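You operate a simulated robot arm through the tools that you are given. There is no shell and no other tool.

You run a simulated robot arm. Do the job below in one go: nothing can be reset, and whatever is moved stays where it is left.

TASK
Cure the lamp base in the jig and test it.
Fine: lock the clamp and switch on first; wait for CURED before the test; one press of each key; then switch off and open the clamp.

The check looks at the end state, three seconds after you hand in, the way a careful person would. Anything else that was tipped, shoved, dropped, spilled or broken makes it a failure.

THE ROBOT
A 6-joint arm with a two-finger gripper, fixed in place. Base frame: the origin is on the floor under the middle of its stand, x ahead of it, y to its left, z up; the work surface is at about z = 86. Readings come in cm, degrees, newtons and seconds.
It reaches about 120.6 cm from its shoulder. Its first joint turns from -166.0 to 166.0 degrees. Payload 2.45 kg.
The tool frame sits at the grasp point between the pads (the TCP): z along the fingers, y along the line on which they close. The tips reach 2 cm beyond it. The gripper opens to 14 cm; its body begins 16.8 cm behind the TCP.
Orientation is that of the tool frame in the base frame, as a unit quaternion [w, x, y, z]. With the fingers straight down and closing along the base's y, the tool's x points along the base's -x, its y along +y and its z along -z.

THE INTERFACE
- The arm moves only by the tool send_rows. Its argument "moves" is one flat list of numbers, 7 for each row, row after row: the opening, from 0 (shut) to 1 (fully open), then the shift along the tool's x, y, z in units of 300 mm (1.0 is 300 mm), then the turn, a rotation vector about the tool's x, y, z in units of 90 degrees (1.0 is 90 degrees). In form: [hand, dx, dy, dz, rx, ry, rz, hand, dx, dy, dz, rx, ry, rz, ...]. A call has 1 to 20 rows; each row is the pose to reach, as a shift and turn from the pose commanded when the call began, along the tool's axes at that moment. A call with a number of a shift or a turn outside -1 to 1 is refused whole. Rows are played at 5 a second. More than 5 cm and 8.6 degrees between two rows, or a gripper value outside its range, and nothing of the call is played. Where a pose cannot be reached the arm comes as near as it can. A force on the tool above 40 N (or 10 N above the force at the start of the call, whichever is more), or a blocked arm, ends the call early, and 0.2 s more pass. Each finger travels about 4.5 cm/s and halts on what it meets, pressing with about 23 N; the grip force reading is that of the motor and also rises with nothing between the fingers. The clock runs only during rows and for 0.2 s after the last one: add rows that repeat a pose to give the fingers time. It gives the time, the measured TCP pose, the force on the tool (base axes), the opening and the grip force at its end, in the units of the frame above (readings bear some noise), with the torque about the TCP (base axes, N m) and any sound that the robot's microphone picked up, and new pictures: "show" is both (left out), scene, wrist or none.
- Cameras (640 x 400 px; columns grow to the right, rows downward): "scene" is fixed at [40.81, 65.23, 161.88]; the picture's right is [-0.92, -0.39, 0.00], its down [-0.22, 0.53, -0.82] and it looks along [0.32, -0.75, -0.57] (base axes); focal length 335 px, centre (320, 200). "wrist" rides on the gripper at [7.8, 1.1, -20.9] in the tool frame; the picture's right is [-0.14, 0.99, 0.00], its down [-0.92, -0.13, -0.37] and it looks along [-0.37, -0.05, 0.93] (tool axes); focal length 280 px, centre (320, 200). There is no depth. A picture from a camera that has moved, and an enlarged one, comes with that camera's place and axes in the base frame and with its lens. The place of the scene camera against the robot may be out by one fixed shift of up to 1.2 cm in any direction.
- zoom(camera, box): a new picture of the part [left, top, right, bottom] of that camera's present view, enlarged. The clock stands still meanwhile.
- job_done(): hands the job in; it is judged then, once.

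Places have to be worked out from the pictures, the camera data and where the tool is seen. Open the gripper and draw the arm clear of the work before you hand the job in, unless the task says otherwise.

The tools are called after ">>>" as name(argument=value, ...) on one line, values as JSON. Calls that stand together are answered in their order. send_rows: Moves the arm, as the interface text tells. Its arguments: {"type":"object","properties":{"moves":{"type":"array","items":{"type":"number"}},"show":{"type":"string","enum":["both","scene","wrist","none"]}},"required":["moves"]} The other tools are called the same way: zoom (camera, box) takes an enlarged picture of a part of a camera's view; job_done () hands the job in.

At the start:

```text
time: 0.0
position: [56.43, -3.98, 122.13]
tool_rot: [0.0, 0.001, 1.0, 0.0]
ft_force: [-0.3, 0.4, 0.0]
torque: [0.0, 0.03, 0.01]
finger_gap: 14.0
finger_force: 0.0
```

scene: 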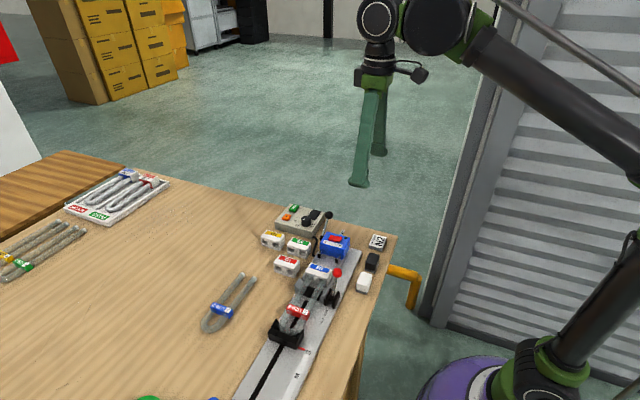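
wrist: 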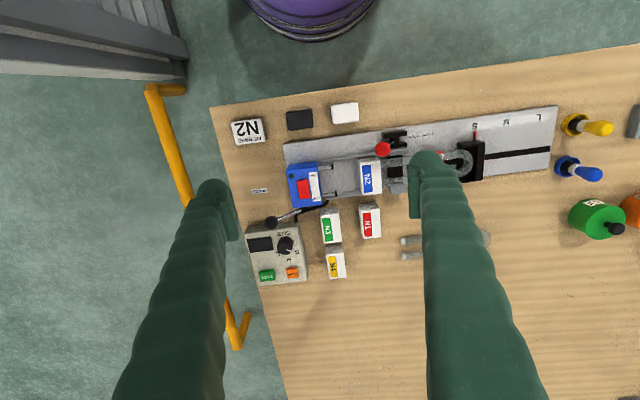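

I start by looking closely at the jig, the control box and the keys with both cameras before moving anything.

>>> zoom(camera="scene", box=[220, 190, 420, 315])

>>> zoom(camera="wrist", box=[220, 90, 420, 215])

>>> zoom(camera="wrist", box=[220, 180, 420, 305])

>>> zoom(camera="scene", box=[200, 270, 400, 395])

>>> zoom(camera="wrist", box=[400, 80, 640, 230])

```text
3.20 times, centred on (320, 252) of scene
camera zoom: at [40.81, 65.23, 161.88], right [-0.92, -0.39, 0.0], down [-0.22, 0.53, -0.82], along [0.32, -0.75, -0.57], focal length 1072 px, centre (320, 32)
```

zoom: 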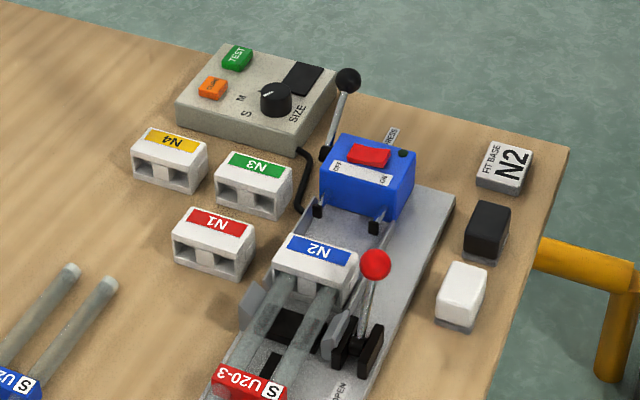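

```text
3.20 times, centred on (320, 152) of wrist
camera zoom: at [48.66, -3.0, 143.0], right [0.14, 0.99, 0.0], down [0.92, -0.13, 0.37], along [0.37, -0.05, -0.93], focal length 897 px, centre (320, 352)
```

zoom: 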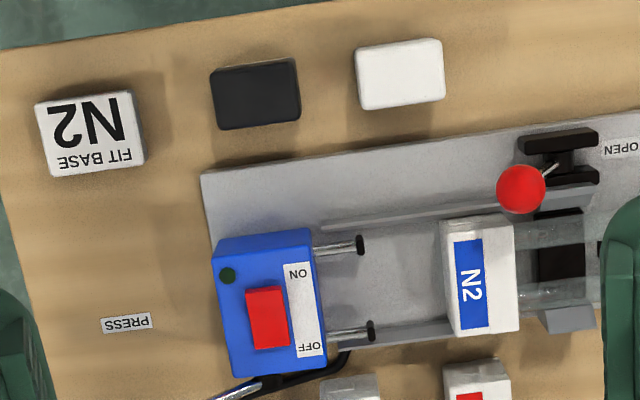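

```text
3.20 times, centred on (320, 242) of wrist
camera zoom: at [48.66, -3.0, 143.0], right [0.14, 0.99, 0.0], down [0.92, -0.13, 0.37], along [0.37, -0.05, -0.93], focal length 897 px, centre (320, 64)
```

zoom: 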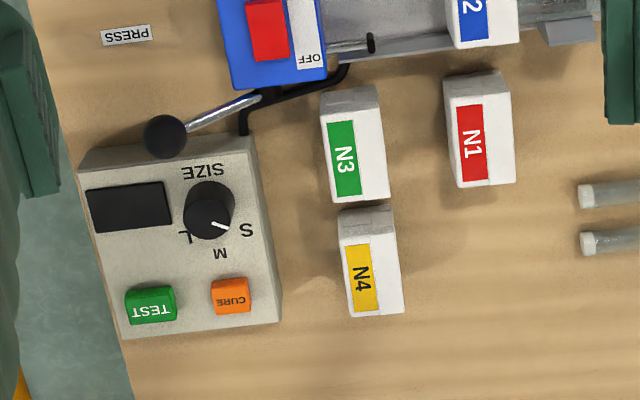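

```text
3.20 times, centred on (300, 332) of scene
camera zoom: at [40.81, 65.23, 161.88], right [-0.92, -0.39, 0.0], down [-0.22, 0.53, -0.82], along [0.32, -0.75, -0.57], focal length 1072 px, centre (384, -224)
```

zoom: 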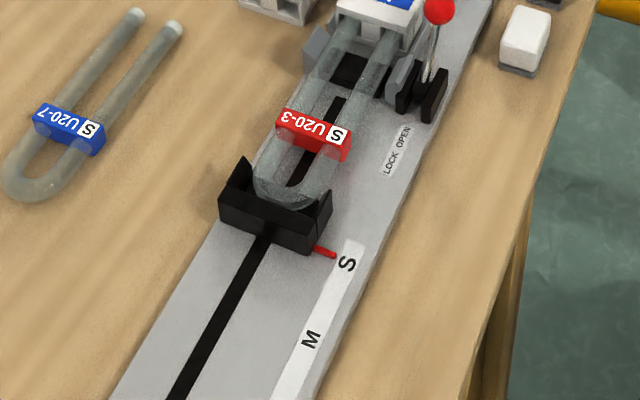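

```text
2.67 times, centred on (520, 155) of wrist
camera zoom: at [48.66, -3.0, 143.0], right [0.14, 0.99, 0.0], down [0.92, -0.13, 0.37], along [0.37, -0.05, -0.93], focal length 748 px, centre (-213, 320)
```

zoom: 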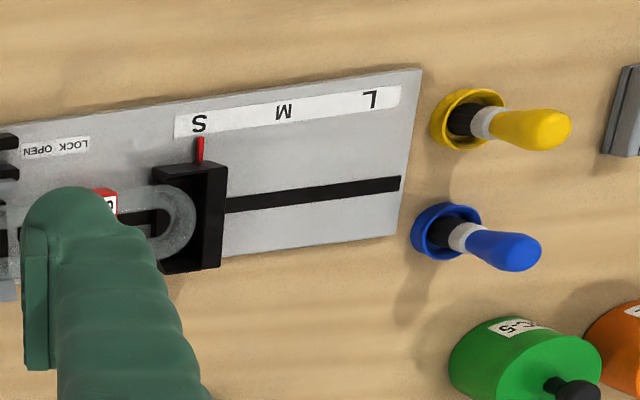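

The lamp U20-3 (S) sits in the jig with base N2, the dial looks set to S, the red-ball clamp lever leans toward OPEN, and there is a PRESS lever by the blue head. I move above the blue head and control box to look closer, staying high (z about 110).

>>> send_rows(moves=[1, -0.04, -0.04, 0.08, 0, 0, 0, 1, -0.08, -0.08, 0.16, 0, 0, 0, 1, -0.12, -0.12, 0.24, 0, 0, 0, 1, -0.16, -0.16, 0.32, 0, 0, 0, 1, -0.2, -0.2, 0.4, 0, 0, 0, 1, -0.2, -0.2, 0.4, 0, 0, 0], show="both")

```text
time: 1.4
position: [62.77, -10.32, 110.47]
tool_rot: [0.0, 0.0, 1.0, 0.0]
ft_force: [0.4, -1.2, 0.2]
torque: [-0.03, -0.02, 0.01]
finger_gap: 13.99
finger_force: 0.1
camera wrist: at [55.0, -9.28, 131.12], right [0.14, 0.99, 0.0], down [0.92, -0.13, 0.37], along [0.37, -0.05, -0.93], focal length 280 px, centre (320, 200)
```

scene: 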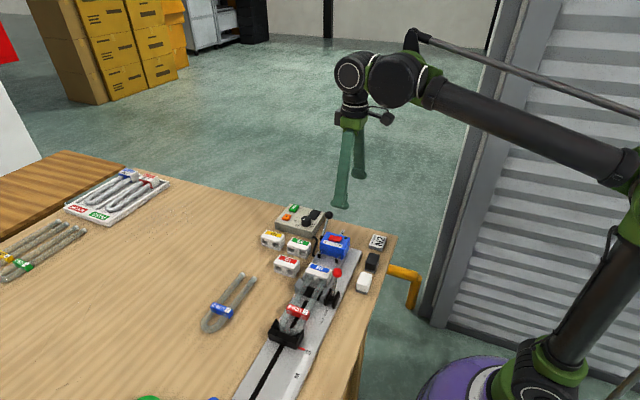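
wrist: 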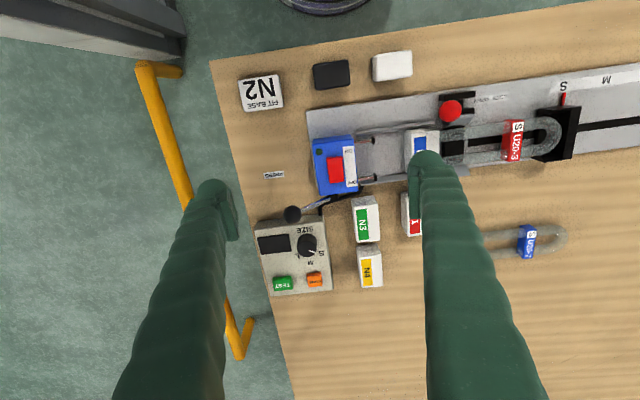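

The arm is clear and the view is good; I zoom on the blue head, its lever and the clamp from here.

>>> zoom(camera="wrist", box=[250, 110, 410, 210])

>>> zoom(camera="wrist", box=[240, 200, 400, 300])

>>> zoom(camera="wrist", box=[390, 80, 550, 180])

>>> zoom(camera="scene", box=[280, 200, 380, 262])

>>> zoom(camera="scene", box=[280, 250, 380, 312])

```text
4.00 times, centred on (330, 160) of wrist
camera zoom: at [55.0, -9.28, 131.12], right [0.14, 0.99, 0.0], down [0.92, -0.13, 0.37], along [0.37, -0.05, -0.93], focal length 1122 px, centre (280, 360)
```

zoom: 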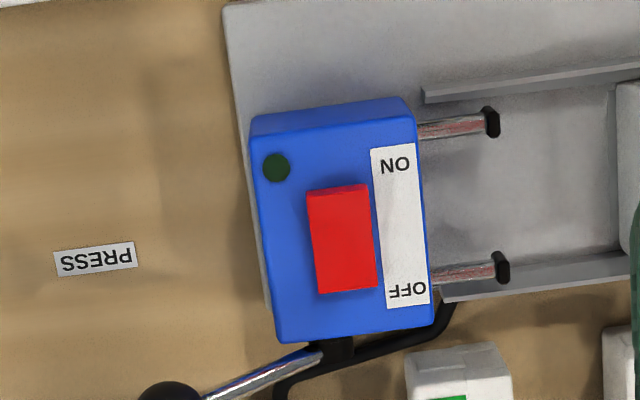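

```text
4.00 times, centred on (320, 250) of wrist
camera zoom: at [55.0, -9.28, 131.12], right [0.14, 0.99, 0.0], down [0.92, -0.13, 0.37], along [0.37, -0.05, -0.93], focal length 1122 px, centre (320, 0)
```

zoom: 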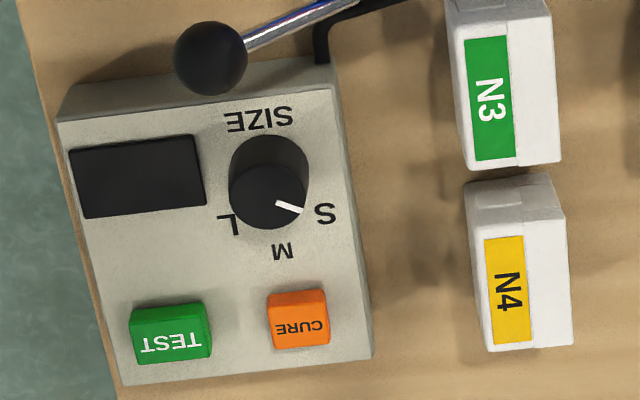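

```text
4.00 times, centred on (470, 130) of wrist
camera zoom: at [55.0, -9.28, 131.12], right [0.14, 0.99, 0.0], down [0.92, -0.13, 0.37], along [0.37, -0.05, -0.93], focal length 1122 px, centre (-280, 480)
```

zoom: 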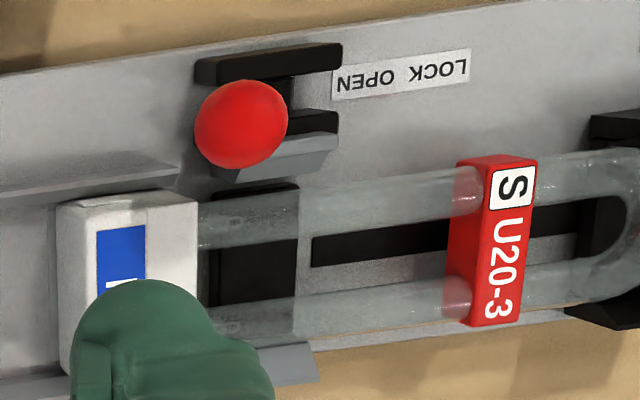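

```text
6.40 times, centred on (330, 231) of scene
camera zoom: at [40.81, 65.23, 161.88], right [-0.92, -0.39, 0.0], down [-0.22, 0.53, -0.82], along [0.32, -0.75, -0.57], focal length 2143 px, centre (256, 2)
```

zoom: 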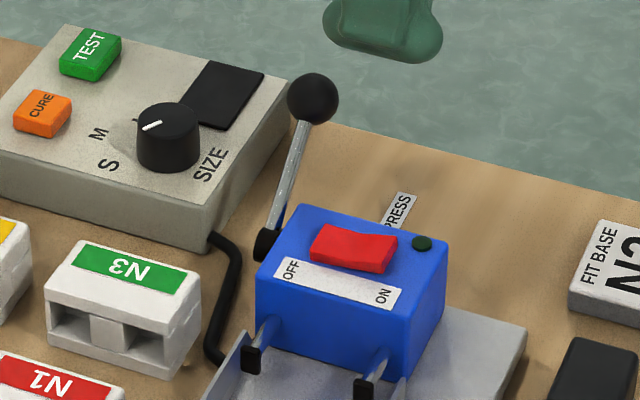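

```text
6.40 times, centred on (330, 281) of scene
camera zoom: at [40.81, 65.23, 161.88], right [-0.92, -0.39, 0.0], down [-0.22, 0.53, -0.82], along [0.32, -0.75, -0.57], focal length 2143 px, centre (256, -318)
```

zoom: 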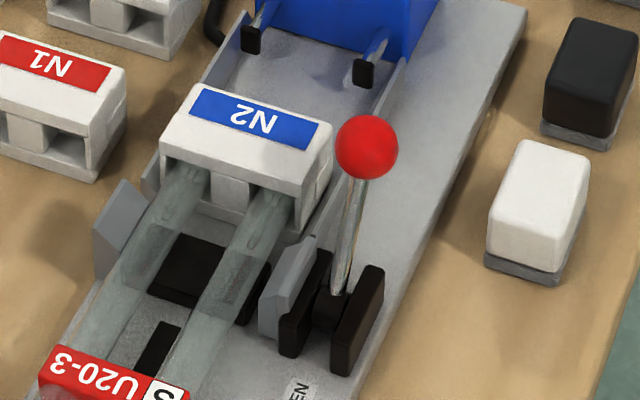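

Estimates so far: clamp ball about (60, 6.4, 94.8) pivoting about (60, 10, 88); rocker about (66, -8.5, 92.4); CURE about (86, -14.4, 90.5); TEST about (86, -20, 91). I zoom in on the fingers and the side objects to know tip size and what else to avoid.

>>> zoom(camera="scene", box=[300, 80, 420, 220])

>>> zoom(camera="wrist", box=[160, 160, 480, 360])

>>> zoom(camera="wrist", box=[220, 40, 440, 140])

>>> zoom(camera="scene", box=[290, 258, 350, 296])

```text
2.86 times, centred on (360, 150) of scene
camera zoom: at [40.81, 65.23, 161.88], right [-0.92, -0.39, 0.0], down [-0.22, 0.53, -0.82], along [0.32, -0.75, -0.57], focal length 957 px, centre (206, 343)
```

zoom: 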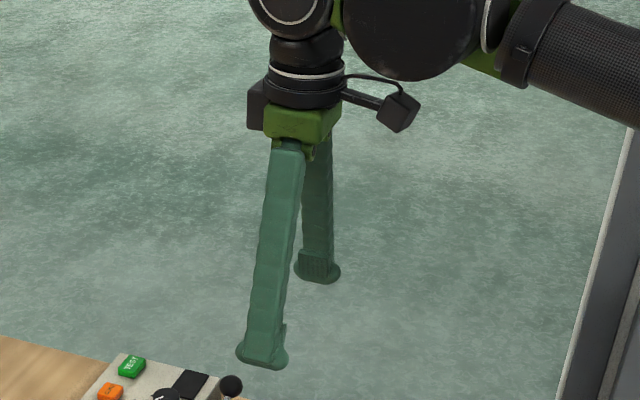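

```text
2.00 times, centred on (320, 260) of wrist
camera zoom: at [55.0, -9.28, 131.12], right [0.14, 0.99, 0.0], down [0.92, -0.13, 0.37], along [0.37, -0.05, -0.93], focal length 561 px, centre (320, 80)
```

zoom: 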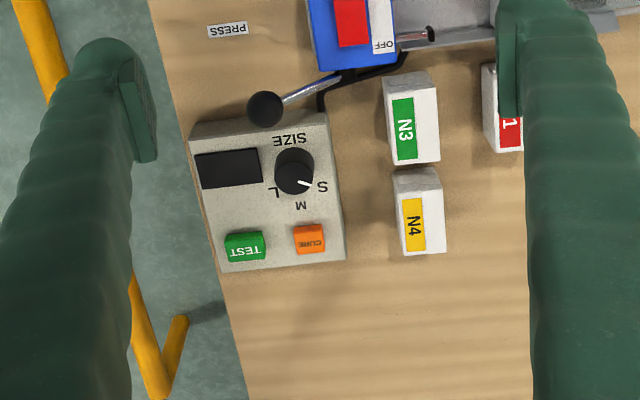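

```text
2.91 times, centred on (330, 90) of wrist
camera zoom: at [55.0, -9.28, 131.12], right [0.14, 0.99, 0.0], down [0.92, -0.13, 0.37], along [0.37, -0.05, -0.93], focal length 816 px, centre (291, 520)
```

zoom: 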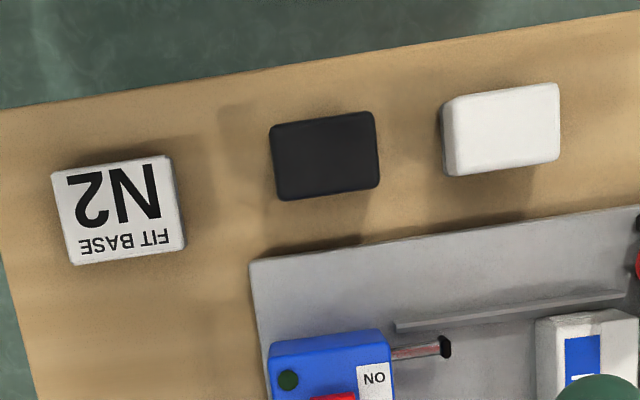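

```text
10.53 times, centred on (320, 277) of scene
camera zoom: at [40.81, 65.23, 161.88], right [-0.92, -0.39, 0.0], down [-0.22, 0.53, -0.82], along [0.32, -0.75, -0.57], focal length 3525 px, centre (320, -610)
```

zoom: 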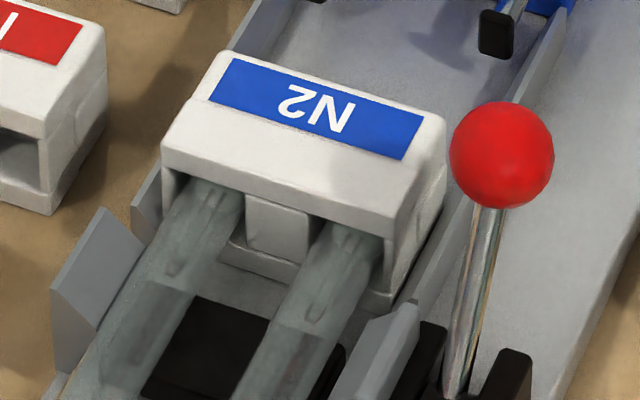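

The fingertips are about 3 cm wide; base N2's top is at about z 91.4, so a closed gripper with tips at z 93.5 can push the red ball without touching the base. I close the gripper and move to a spot high beside the ball on its -y side.

>>> send_rows(moves=[0, 0.02, 0.071, 0.055, 0, 0, 0, 0, 0.04, 0.142, 0.11, 0, 0, 0, 0, 0.06, 0.213, 0.165, 0, 0, 0, 0, 0.08, 0.284, 0.22, 0, 0, 0, 0, 0.1, 0.333, 0.277, 0, 0, 0, 0, 0.1, 0.333, 0.277, 0, 0, 0, 0, 0.1, 0.333, 0.277, 0, 0, 0, 0, 0.1, 0.333, 0.277, 0, 0, 0, 0, 0.1, 0.333, 0.277, 0, 0, 0], show="both")

```text
time: 3.4
position: [59.54, -0.27, 101.87]
tool_rot: [0.0, 0.0, 1.0, 0.0]
ft_force: [-0.8, -0.8, 0.1]
torque: [0.03, -0.02, 0.0]
finger_gap: 0.0
finger_force: 22.9
camera wrist: at [51.73, 1.0, 122.64], right [0.14, 0.99, 0.0], down [0.92, -0.13, 0.37], along [0.37, -0.05, -0.93], focal length 280 px, centre (320, 200)
```

scene: 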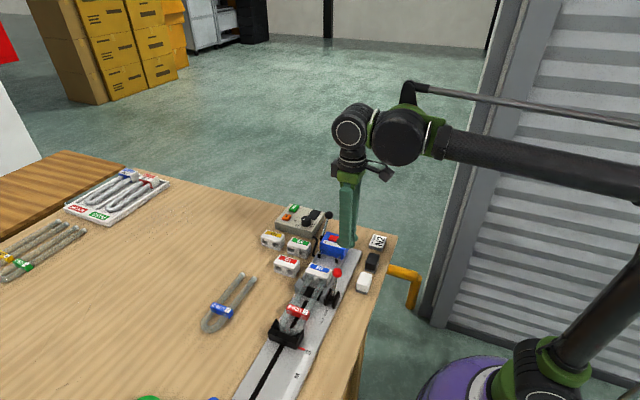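
wrist: 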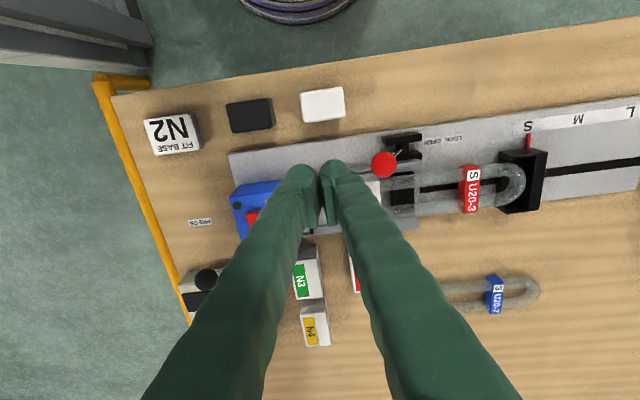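

Gripper is shut, TCP about (59.5, -0.1, 101.8), ball visible just to the +y side. I lower to TCP z about 95.5 (tips 93.5) and check the view before pushing.

>>> send_rows(moves=[0, 0, 0, 0.07, 0, 0, 0, 0, 0, 0, 0.14, 0, 0, 0, 0, 0, 0, 0.21, 0, 0, 0, 0, 0, 0, 0.21, 0, 0, 0], show="both")

>>> zoom(camera="scene", box=[290, 220, 390, 300])

>>> zoom(camera="wrist", box=[260, 110, 460, 235])

```text
time: 4.4
position: [59.46, -0.07, 95.66]
tool_rot: [0.0, -0.001, 1.0, 0.0]
ft_force: [1.2, 0.4, 0.6]
torque: [0.01, 0.0, 0.01]
finger_gap: 0.0
finger_force: 23.0
camera wrist: at [51.81, 1.07, 116.39], right [0.14, 0.99, 0.0], down [0.92, -0.13, 0.37], along [0.37, -0.05, -0.93], focal length 280 px, centre (320, 200)
```

scene: 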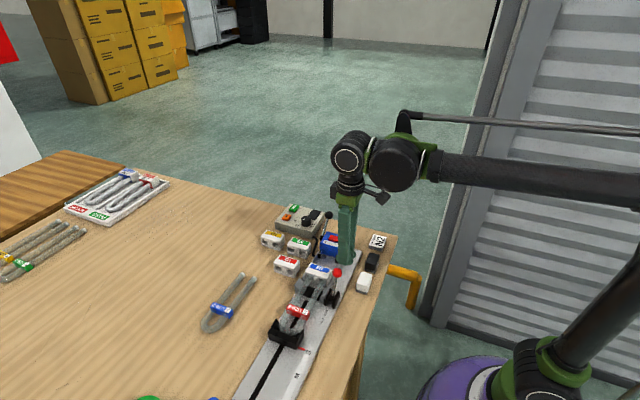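
wrist: 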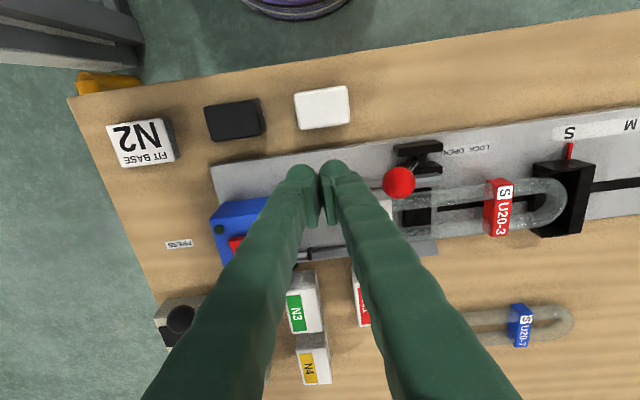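

```text
5.00 times, centred on (340, 260) of scene
camera zoom: at [40.81, 65.23, 161.88], right [-0.92, -0.39, 0.0], down [-0.22, 0.53, -0.82], along [0.32, -0.75, -0.57], focal length 1674 px, centre (220, -100)
```

zoom: 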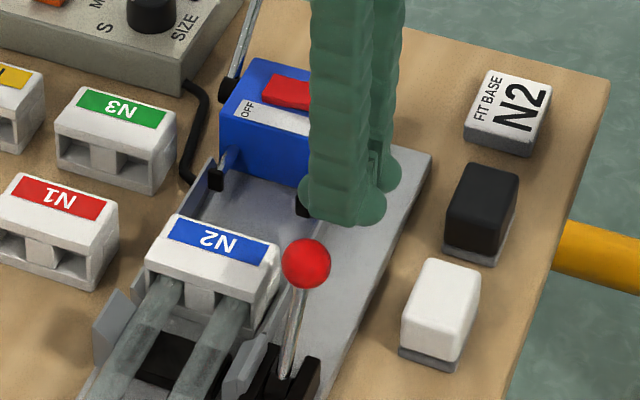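

```text
3.20 times, centred on (360, 172) of wrist
camera zoom: at [51.81, 1.07, 116.39], right [0.14, 0.99, 0.0], down [0.92, -0.13, 0.37], along [0.37, -0.05, -0.93], focal length 897 px, centre (192, 288)
```

zoom: 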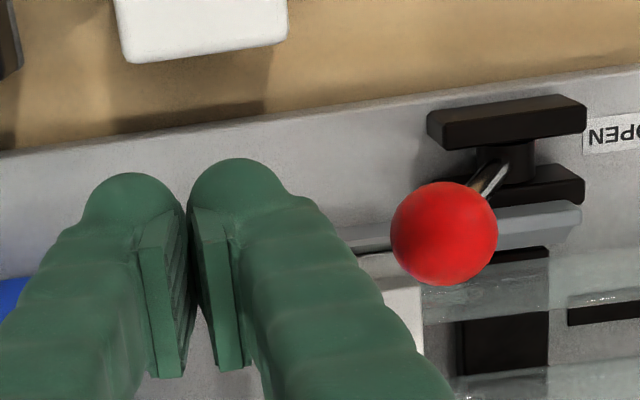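

The finger is aligned with the ball in x (ball at about (59.8, 6.4)), nothing else is in the sweep at this height. I push gently in +y in small steps and read the force.

>>> send_rows(moves=[0, 0, 0.04, 0, 0, 0, 0, 0, 0, 0.08, 0, 0, 0, 0, 0, 0, 0.11, 0, 0, 0, 0, 0, 0, 0.14, 0, 0, 0, 0, 0, 0, 0.16, 0, 0, 0, 0, 0, 0, 0.16, 0, 0, 0, 0], show="both")

```text
time: 5.8
position: [59.5, 4.76, 95.73]
tool_rot: [0.0, -0.001, 1.0, -0.001]
ft_force: [0.1, -0.2, -0.1]
torque: [0.01, 0.0, 0.01]
finger_gap: 0.0
finger_force: 23.2
camera wrist: at [51.67, 5.82, 116.37], right [0.14, 0.99, 0.0], down [0.92, -0.13, 0.37], along [0.37, -0.05, -0.93], focal length 280 px, centre (320, 200)
```

scene: 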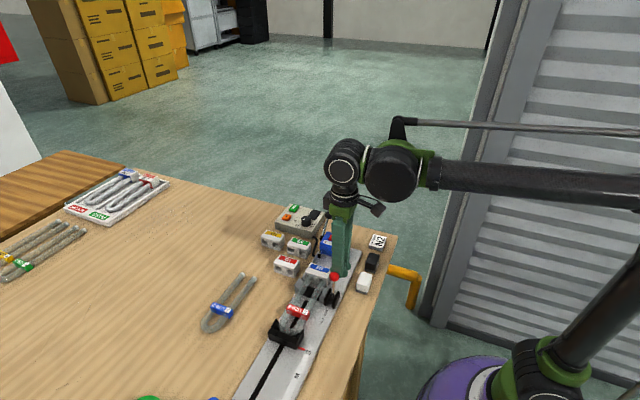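
wrist: 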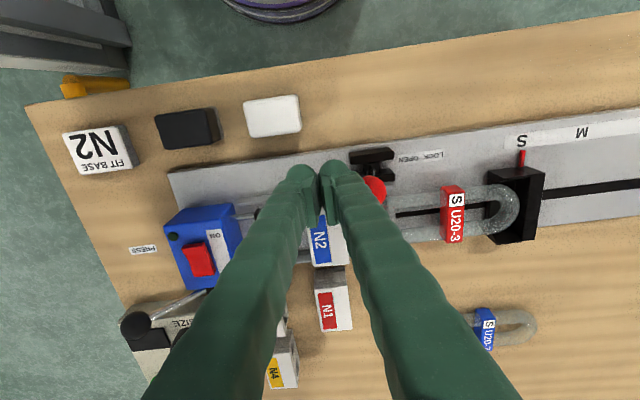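

The ball has moved with the finger to about y 9.1 at negligible force. I keep pushing toward the LOCK side.

>>> send_rows(moves=[0, 0, 0.03, 0, 0, 0, 0, 0, 0, 0.06, 0, 0, 0, 0, 0, 0, 0.09, 0, 0, 0, 0, 0, 0, 0.11, 0, 0, 0, 0, 0, 0, 0.11, 0, 0, 0, 0], show="both")

>>> zoom(camera="scene", box=[290, 230, 390, 310])

```text
time: 7.0
position: [59.48, 7.83, 95.73]
tool_rot: [0.0, -0.001, 1.0, 0.0]
ft_force: [1.6, -0.6, -0.7]
torque: [0.0, 0.0, 0.02]
finger_gap: 0.0
finger_force: 22.9
camera wrist: at [51.62, 9.0, 116.46], right [0.14, 0.99, 0.0], down [0.92, -0.13, 0.37], along [0.37, -0.05, -0.93], focal length 280 px, centre (320, 200)
```

scene: 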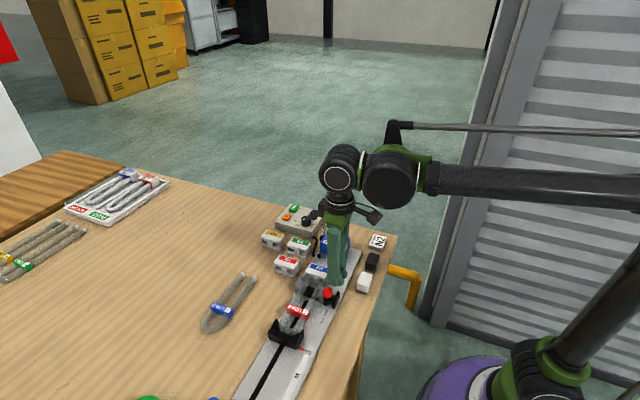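
wrist: 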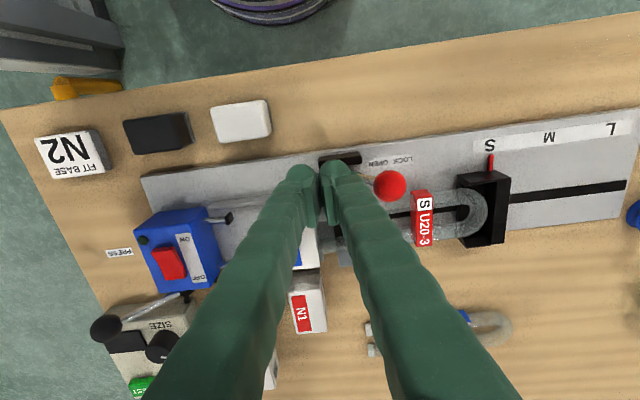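

```text
5.00 times, centred on (340, 270) of scene
camera zoom: at [40.81, 65.23, 161.88], right [-0.92, -0.39, 0.0], down [-0.22, 0.53, -0.82], along [0.32, -0.75, -0.57], focal length 1674 px, centre (220, -150)
```

zoom: 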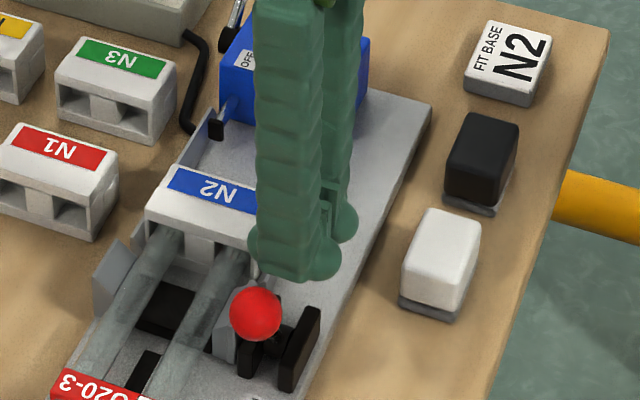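

The lever snapped ahead of the finger: ball now at about y 13.7, i.e. about +30° on the LOCK side. I back off, rise, and look at the clamp.

>>> send_rows(moves=[0, 0, -0.05, 0, 0, 0, 0, 0, 0, -0.08, -0.1, 0, 0, 0, 0, 0, -0.15, -0.22, 0, 0, 0, 0, 0, -0.25, -0.3, 0, 0, 0, 0, 0.03, -0.38, -0.36, 0, 0, 0, 0, 0.06, -0.5, -0.4, 0, 0, 0, 0, 0.06, -0.5, -0.4, 0, 0, 0], show="both")

>>> zoom(camera="scene", box=[280, 240, 380, 310])

>>> zoom(camera="wrist", box=[360, 100, 560, 225])

>>> zoom(camera="wrist", box=[240, 120, 400, 220])

```text
time: 8.6
position: [57.58, -7.15, 107.82]
tool_rot: [0.0, -0.001, 1.0, 0.001]
ft_force: [-0.5, -0.1, -0.6]
torque: [0.01, 0.01, 0.01]
finger_gap: 0.0
finger_force: 22.7
camera wrist: at [49.78, -6.0, 128.61], right [0.14, 0.99, 0.0], down [0.92, -0.13, 0.37], along [0.37, -0.05, -0.93], focal length 280 px, centre (320, 200)
```

scene: 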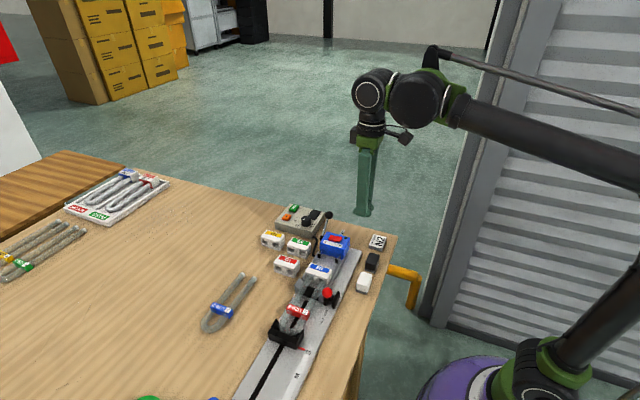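
wrist: 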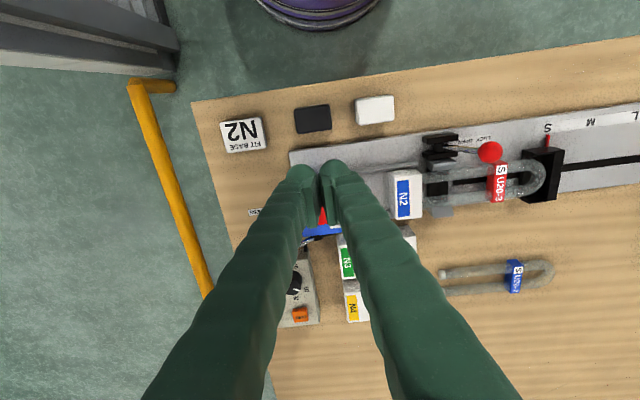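

```text
5.71 times, centred on (330, 275) of scene
camera zoom: at [40.81, 65.23, 161.88], right [-0.92, -0.39, 0.0], down [-0.22, 0.53, -0.82], along [0.32, -0.75, -0.57], focal length 1913 px, centre (263, -229)
```

zoom: 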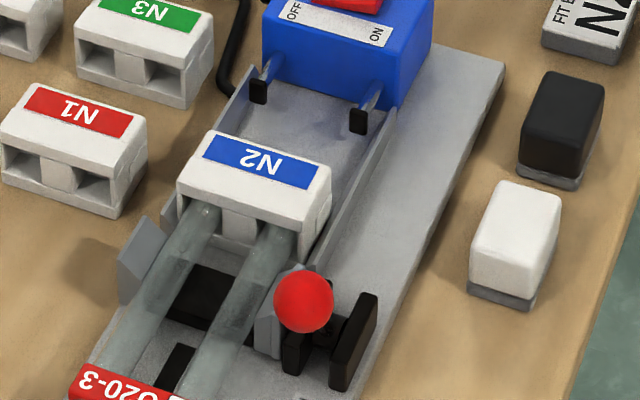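

```text
3.20 times, centred on (460, 162) of wrist
camera zoom: at [49.78, -6.0, 128.61], right [0.14, 0.99, 0.0], down [0.92, -0.13, 0.37], along [0.37, -0.05, -0.93], focal length 897 px, centre (-128, 320)
```

zoom: 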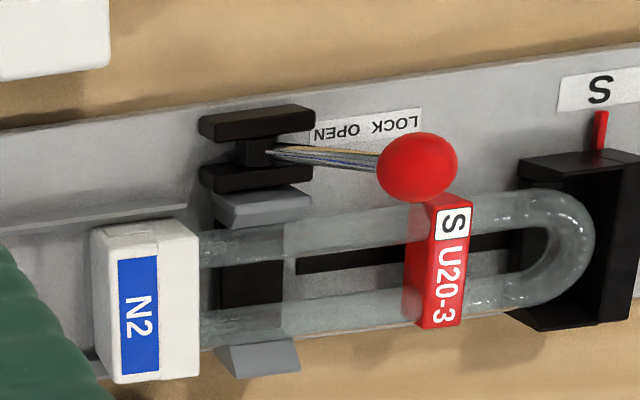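

```text
4.00 times, centred on (320, 170) of wrist
camera zoom: at [49.78, -6.0, 128.61], right [0.14, 0.99, 0.0], down [0.92, -0.13, 0.37], along [0.37, -0.05, -0.93], focal length 1122 px, centre (320, 320)
```

zoom: 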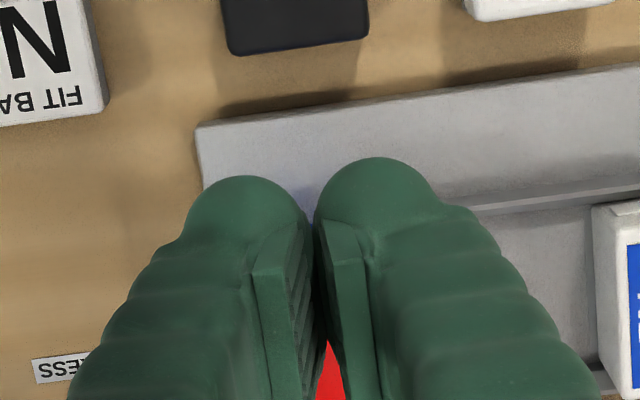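

The clamp is locked: ball at (60, 13.6, 94.6) and both jaws are against the tubes. Next I hover over the ON end (-x end) of the red rocker, at about (63.4, -8.5), tips about 3 cm above it.

>>> send_rows(moves=[0, -0.06, -0.016, 0.1, 0, 0, 0, 0, -0.12, -0.032, 0.2, 0, 0, 0, 0, -0.19, -0.05, 0.31, 0, 0, 0, 0, -0.19, -0.05, 0.31, 0, 0, 0], show="both")

>>> zoom(camera="scene", box=[290, 195, 390, 265])

>>> zoom(camera="wrist", box=[240, 130, 400, 230])

```text
time: 9.6
position: [63.3, -8.67, 98.19]
tool_rot: [0.0, 0.0, 1.0, 0.0]
ft_force: [-1.3, 0.4, 0.7]
torque: [0.01, 0.02, 0.01]
finger_gap: 0.01
finger_force: 23.1
camera wrist: at [55.46, -7.51, 119.09], right [0.14, 0.99, 0.0], down [0.92, -0.13, 0.37], along [0.37, -0.05, -0.93], focal length 280 px, centre (320, 200)
```

scene: 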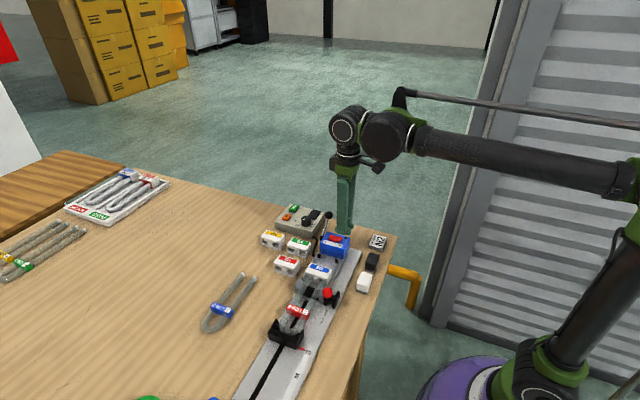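
wrist: 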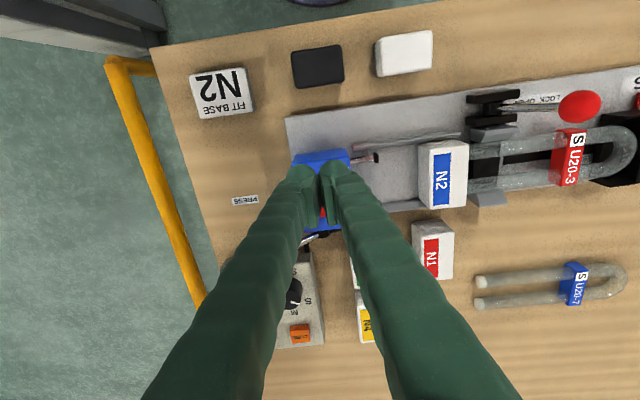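

```text
5.71 times, centred on (340, 230) of scene
camera zoom: at [40.81, 65.23, 161.88], right [-0.92, -0.39, 0.0], down [-0.22, 0.53, -0.82], along [0.32, -0.75, -0.57], focal length 1913 px, centre (206, 29)
```

zoom: 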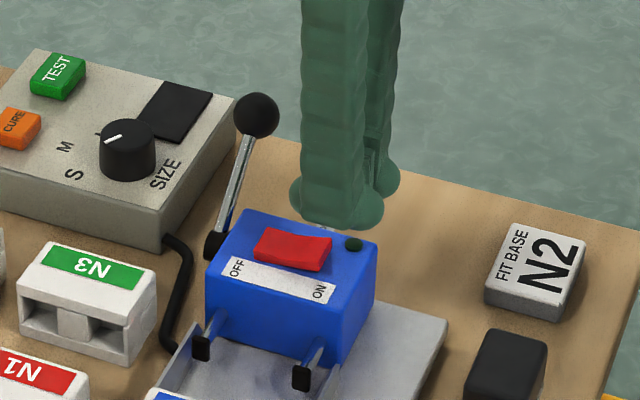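

```text
4.00 times, centred on (320, 180) of wrist
camera zoom: at [55.46, -7.51, 119.09], right [0.14, 0.99, 0.0], down [0.92, -0.13, 0.37], along [0.37, -0.05, -0.93], focal length 1122 px, centre (320, 280)
```

zoom: 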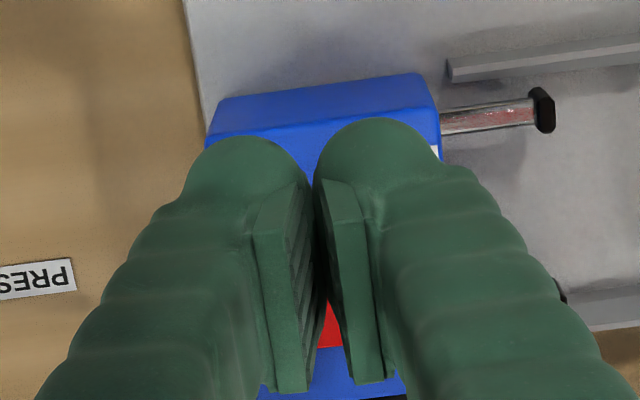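

The tips are right over the ON end of the rocker (tip x range about 61.3–65.4, rocker pivot at about 66). I shift +0.3 cm in x and lower in small steps, reading the force.

>>> send_rows(moves=[0, -0.01, 0, 0.04, 0, 0, 0, 0, -0.01, 0, 0.08, 0, 0, 0, 0, -0.01, 0, 0.1, 0, 0, 0, 0, -0.01, 0, 0.11, 0, 0, 0, 0, -0.01, 0, 0.118, 0, 0, 0, 0, -0.01, 0, 0.118, 0, 0, 0], show="both")

>>> zoom(camera="scene", box=[290, 195, 390, 265])

```text
time: 11.0
position: [63.61, -8.47, 94.79]
tool_rot: [0.001, 0.0, 1.0, 0.0]
ft_force: [-0.4, 1.6, 0.7]
torque: [0.03, 0.0, -0.02]
finger_gap: 0.61
finger_force: 29.7
camera wrist: at [55.82, -7.37, 115.54], right [0.14, 0.99, 0.0], down [0.92, -0.13, 0.37], along [0.37, -0.05, -0.93], focal length 280 px, centre (320, 200)
```

scene: 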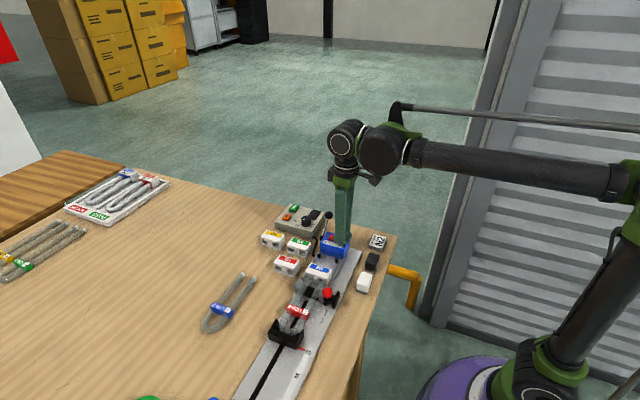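
wrist: 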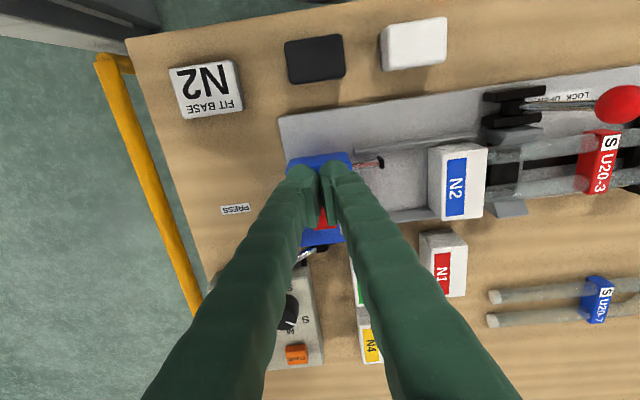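

```text
5.71 times, centred on (340, 230) of scene
camera zoom: at [40.81, 65.23, 161.88], right [-0.92, -0.39, 0.0], down [-0.22, 0.53, -0.82], along [0.32, -0.75, -0.57], focal length 1913 px, centre (206, 29)
```

zoom: 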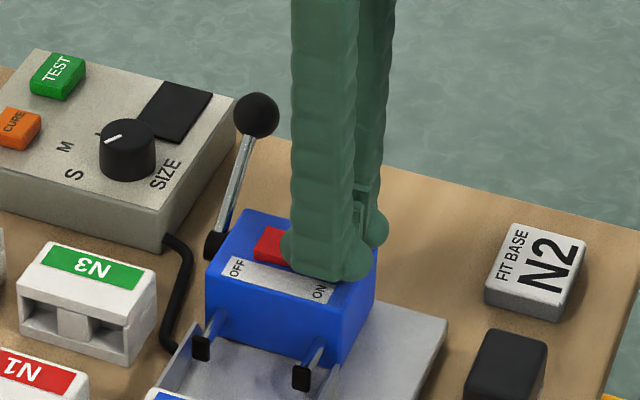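

Finger gap opened to 0.61 cm with almost no vertical force, so something is wedging the closed tips; I look closely before pressing further.

>>> zoom(camera="wrist", box=[270, 140, 390, 260])

>>> zoom(camera="scene", box=[315, 220, 365, 255])

>>> zoom(camera="scene", box=[270, 200, 330, 240])

```text
3.33 times, centred on (330, 200) of wrist
camera zoom: at [55.82, -7.37, 115.54], right [0.14, 0.99, 0.0], down [0.92, -0.13, 0.37], along [0.37, -0.05, -0.93], focal length 935 px, centre (287, 200)
```

zoom: 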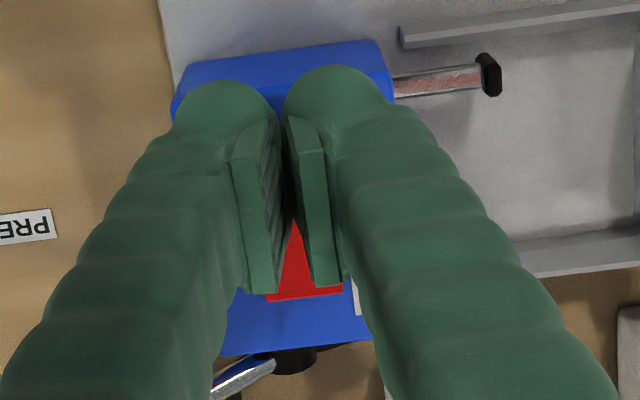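

```text
11.43 times, centred on (340, 238) of scene
camera zoom: at [40.81, 65.23, 161.88], right [-0.92, -0.39, 0.0], down [-0.22, 0.53, -0.82], along [0.32, -0.75, -0.57], focal length 3827 px, centre (91, -229)
```

zoom: 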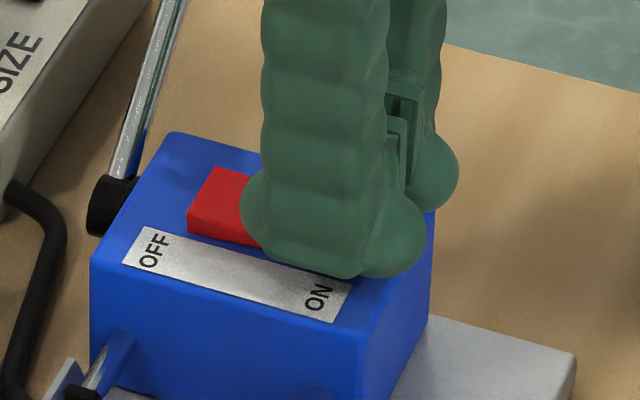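

```text
10.00 times, centred on (300, 220) of scene
camera zoom: at [40.81, 65.23, 161.88], right [-0.92, -0.39, 0.0], down [-0.22, 0.53, -0.82], along [0.32, -0.75, -0.57], focal length 3348 px, centre (520, 0)
```

zoom: 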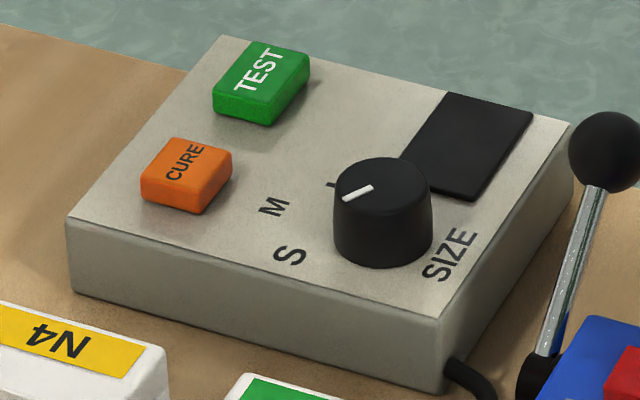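

The rocker ridge got wedged between the two rounded tips. I lift straight up, open to about 6 cm and set up to press with the +y finger alone (other finger clear of the head on its -y side).

>>> send_rows(moves=[0, 0, 0, -0.03, 0, 0, 0, 0, 0, 0, -0.08, 0, 0, 0, 0, 0, 0, -0.15, 0, 0, 0, 0.43, 0, -0.05, -0.15, 0, 0, 0, 0.43, 0, -0.1, -0.15, 0, 0, 0, 0.43, 0, -0.14, -0.15, 0, 0, 0, 0.43, 0, -0.14, -0.15, 0, 0, 0, 0.43, 0, -0.14, -0.15, 0, 0, 0], show="both")

>>> zoom(camera="scene", box=[290, 195, 390, 265])

>>> zoom(camera="wrist", box=[220, 110, 420, 235])

```text
time: 12.8
position: [63.62, -12.82, 99.18]
tool_rot: [0.0, 0.0, 1.0, 0.0]
ft_force: [-0.4, -0.7, 0.2]
torque: [0.0, 0.0, 0.0]
finger_gap: 6.02
finger_force: 0.2
camera wrist: at [55.84, -11.69, 120.0], right [0.14, 0.99, 0.0], down [0.92, -0.13, 0.37], along [0.37, -0.05, -0.93], focal length 280 px, centre (320, 200)
```

scene: 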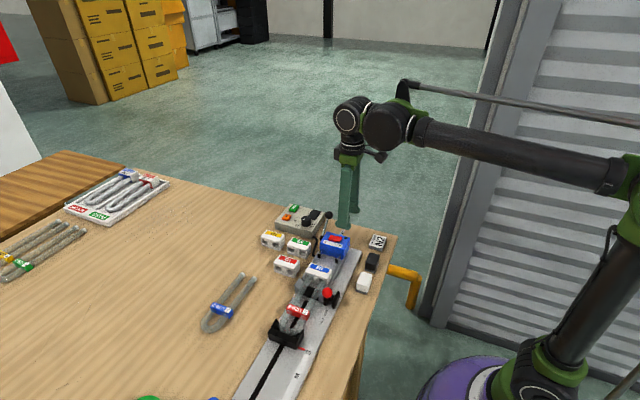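
wrist: 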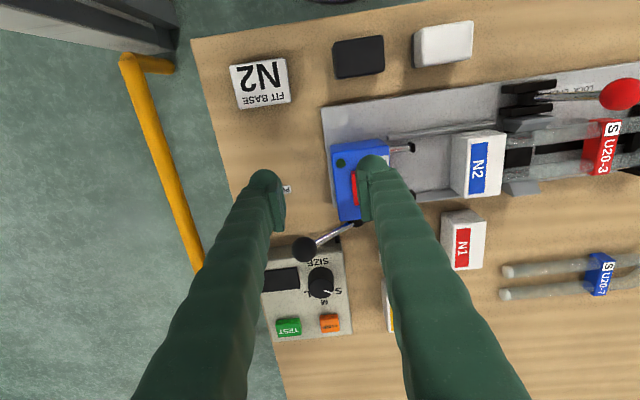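

```text
5.71 times, centred on (340, 230) of scene
camera zoom: at [40.81, 65.23, 161.88], right [-0.92, -0.39, 0.0], down [-0.22, 0.53, -0.82], along [0.32, -0.75, -0.57], focal length 1913 px, centre (206, 29)
```

zoom: 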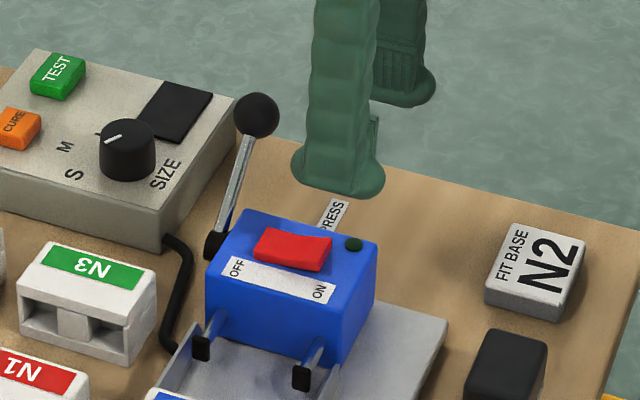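

```text
3.20 times, centred on (320, 172) of wrist
camera zoom: at [55.84, -11.69, 120.0], right [0.14, 0.99, 0.0], down [0.92, -0.13, 0.37], along [0.37, -0.05, -0.93], focal length 897 px, centre (320, 288)
```

zoom: 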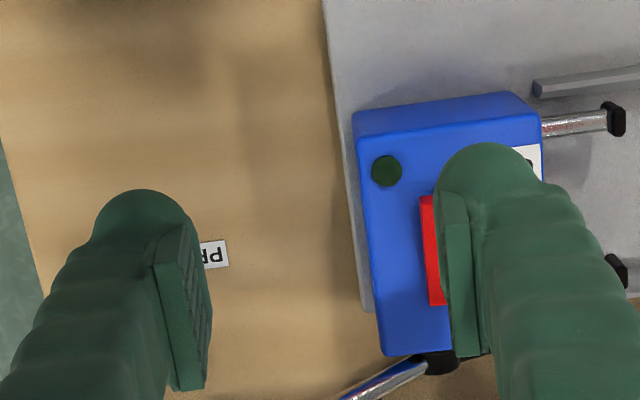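

LED is still dark, so the rocker hasn't moved; the +y finger is now centred over its ON end. I lower it in small steps and watch force and LED.

>>> send_rows(moves=[0.43, 0, 0, 0.06, 0, 0, 0, 0.43, 0, 0, 0.11, 0, 0, 0, 0.43, 0, 0, 0.13, 0, 0, 0, 0.43, 0, 0, 0.14, 0, 0, 0, 0.43, 0, 0, 0.147, 0, 0, 0, 0.43, 0, 0, 0.147, 0, 0, 0], show="wrist")

>>> zoom(camera="scene", box=[290, 195, 390, 265])

>>> zoom(camera="wrist", box=[240, 100, 440, 225])

```text
time: 14.2
position: [63.73, -12.78, 94.88]
tool_rot: [0.0, 0.0, 1.0, 0.0]
ft_force: [0.3, 0.5, 0.9]
torque: [-0.03, 0.01, -0.03]
finger_gap: 6.02
finger_force: 0.0
camera wrist: at [55.88, -11.65, 115.62], right [0.14, 0.99, 0.0], down [0.92, -0.13, 0.37], along [0.37, -0.05, -0.93], focal length 280 px, centre (320, 200)
```

wrist: 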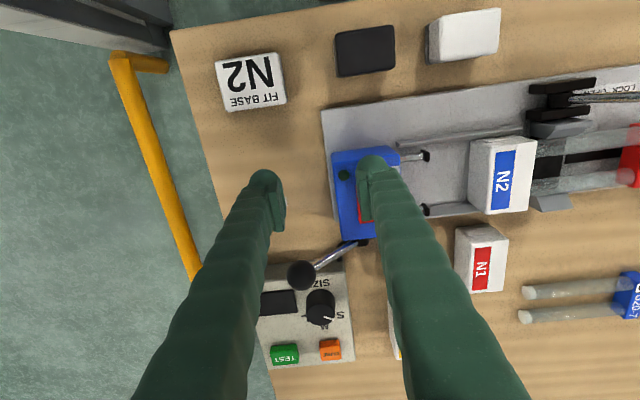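

```text
5.71 times, centred on (340, 230) of scene
camera zoom: at [40.81, 65.23, 161.88], right [-0.92, -0.39, 0.0], down [-0.22, 0.53, -0.82], along [0.32, -0.75, -0.57], focal length 1913 px, centre (206, 29)
```

zoom: 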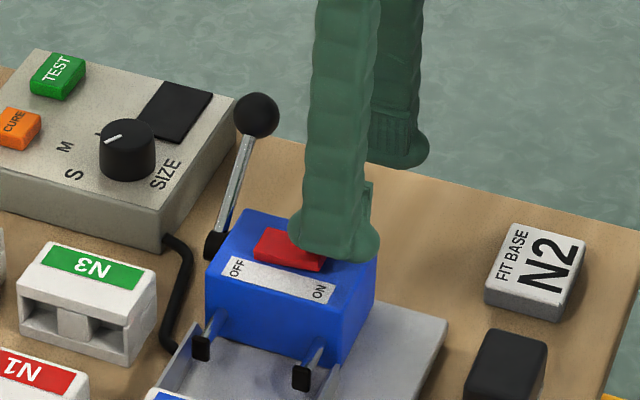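

```text
3.20 times, centred on (340, 162) of wrist
camera zoom: at [55.88, -11.65, 115.62], right [0.14, 0.99, 0.0], down [0.92, -0.13, 0.37], along [0.37, -0.05, -0.93], focal length 897 px, centre (256, 320)
```

zoom: 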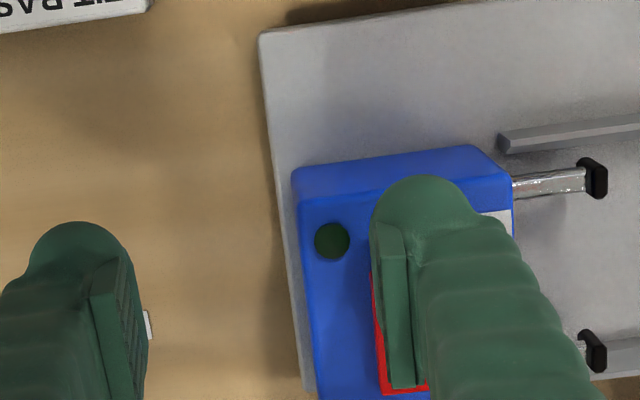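

Tips at about z 92.9 with no real contact force yet; I continue down in 2 mm steps.

>>> send_rows(moves=[0.43, 0, 0, 0.007, 0, 0, 0, 0.43, 0, 0, 0.013, 0, 0, 0, 0.43, 0, 0, 0.02, 0, 0, 0, 0.43, 0, 0, 0.02, 0, 0, 0], show="wrist")

>>> zoom(camera="wrist", box=[240, 100, 440, 225])

>>> zoom(camera="scene", box=[315, 220, 365, 255])

```text
time: 15.3
position: [63.77, -12.77, 94.31]
tool_rot: [0.001, -0.001, 1.0, 0.0]
ft_force: [-4.1, 0.4, 15.2]
torque: [0.6, -0.09, 0.1]
finger_gap: 6.07
finger_force: 0.5
stopped in row 4: the force on the tool passed its limit at 42 N (the readings are from after the stop); the commanded pose is now the measured one
camera wrist: at [55.88, -11.67, 115.15], right [0.14, 0.99, 0.0], down [0.92, -0.13, 0.37], along [0.37, -0.05, -0.93], focal length 280 px, centre (320, 200)
```

wrist: 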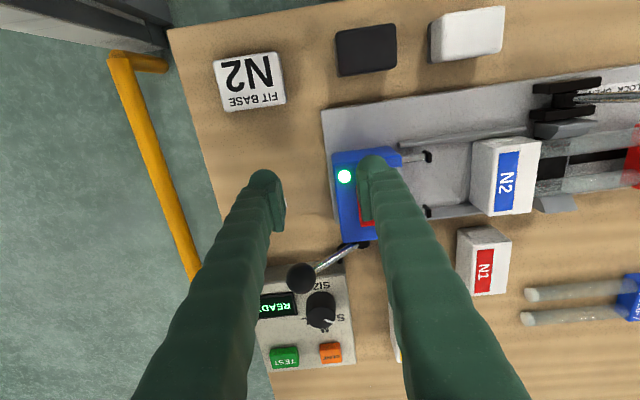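

```text
3.20 times, centred on (340, 162) of wrist
camera zoom: at [55.88, -11.67, 115.15], right [0.14, 0.99, 0.0], down [0.92, -0.13, 0.37], along [0.37, -0.05, -0.93], focal length 897 px, centre (256, 320)
```

zoom: 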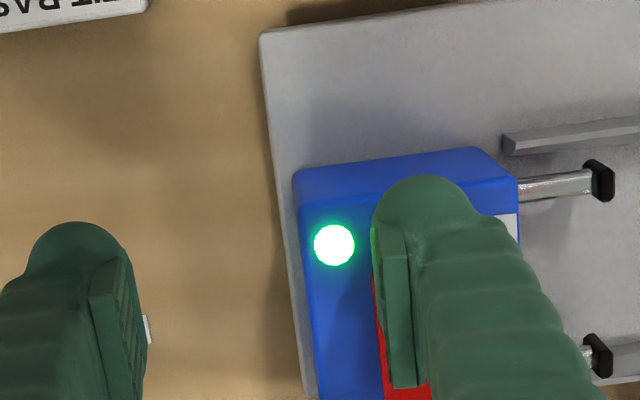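

```text
11.43 times, centred on (340, 238) of scene
camera zoom: at [40.81, 65.23, 161.88], right [-0.92, -0.39, 0.0], down [-0.22, 0.53, -0.82], along [0.32, -0.75, -0.57], focal length 3827 px, centre (91, -229)
```

zoom: 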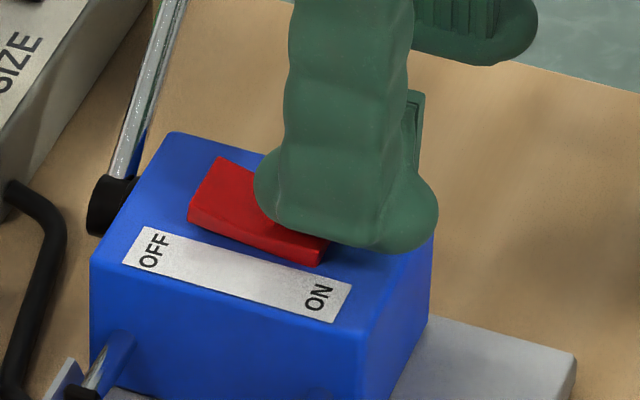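

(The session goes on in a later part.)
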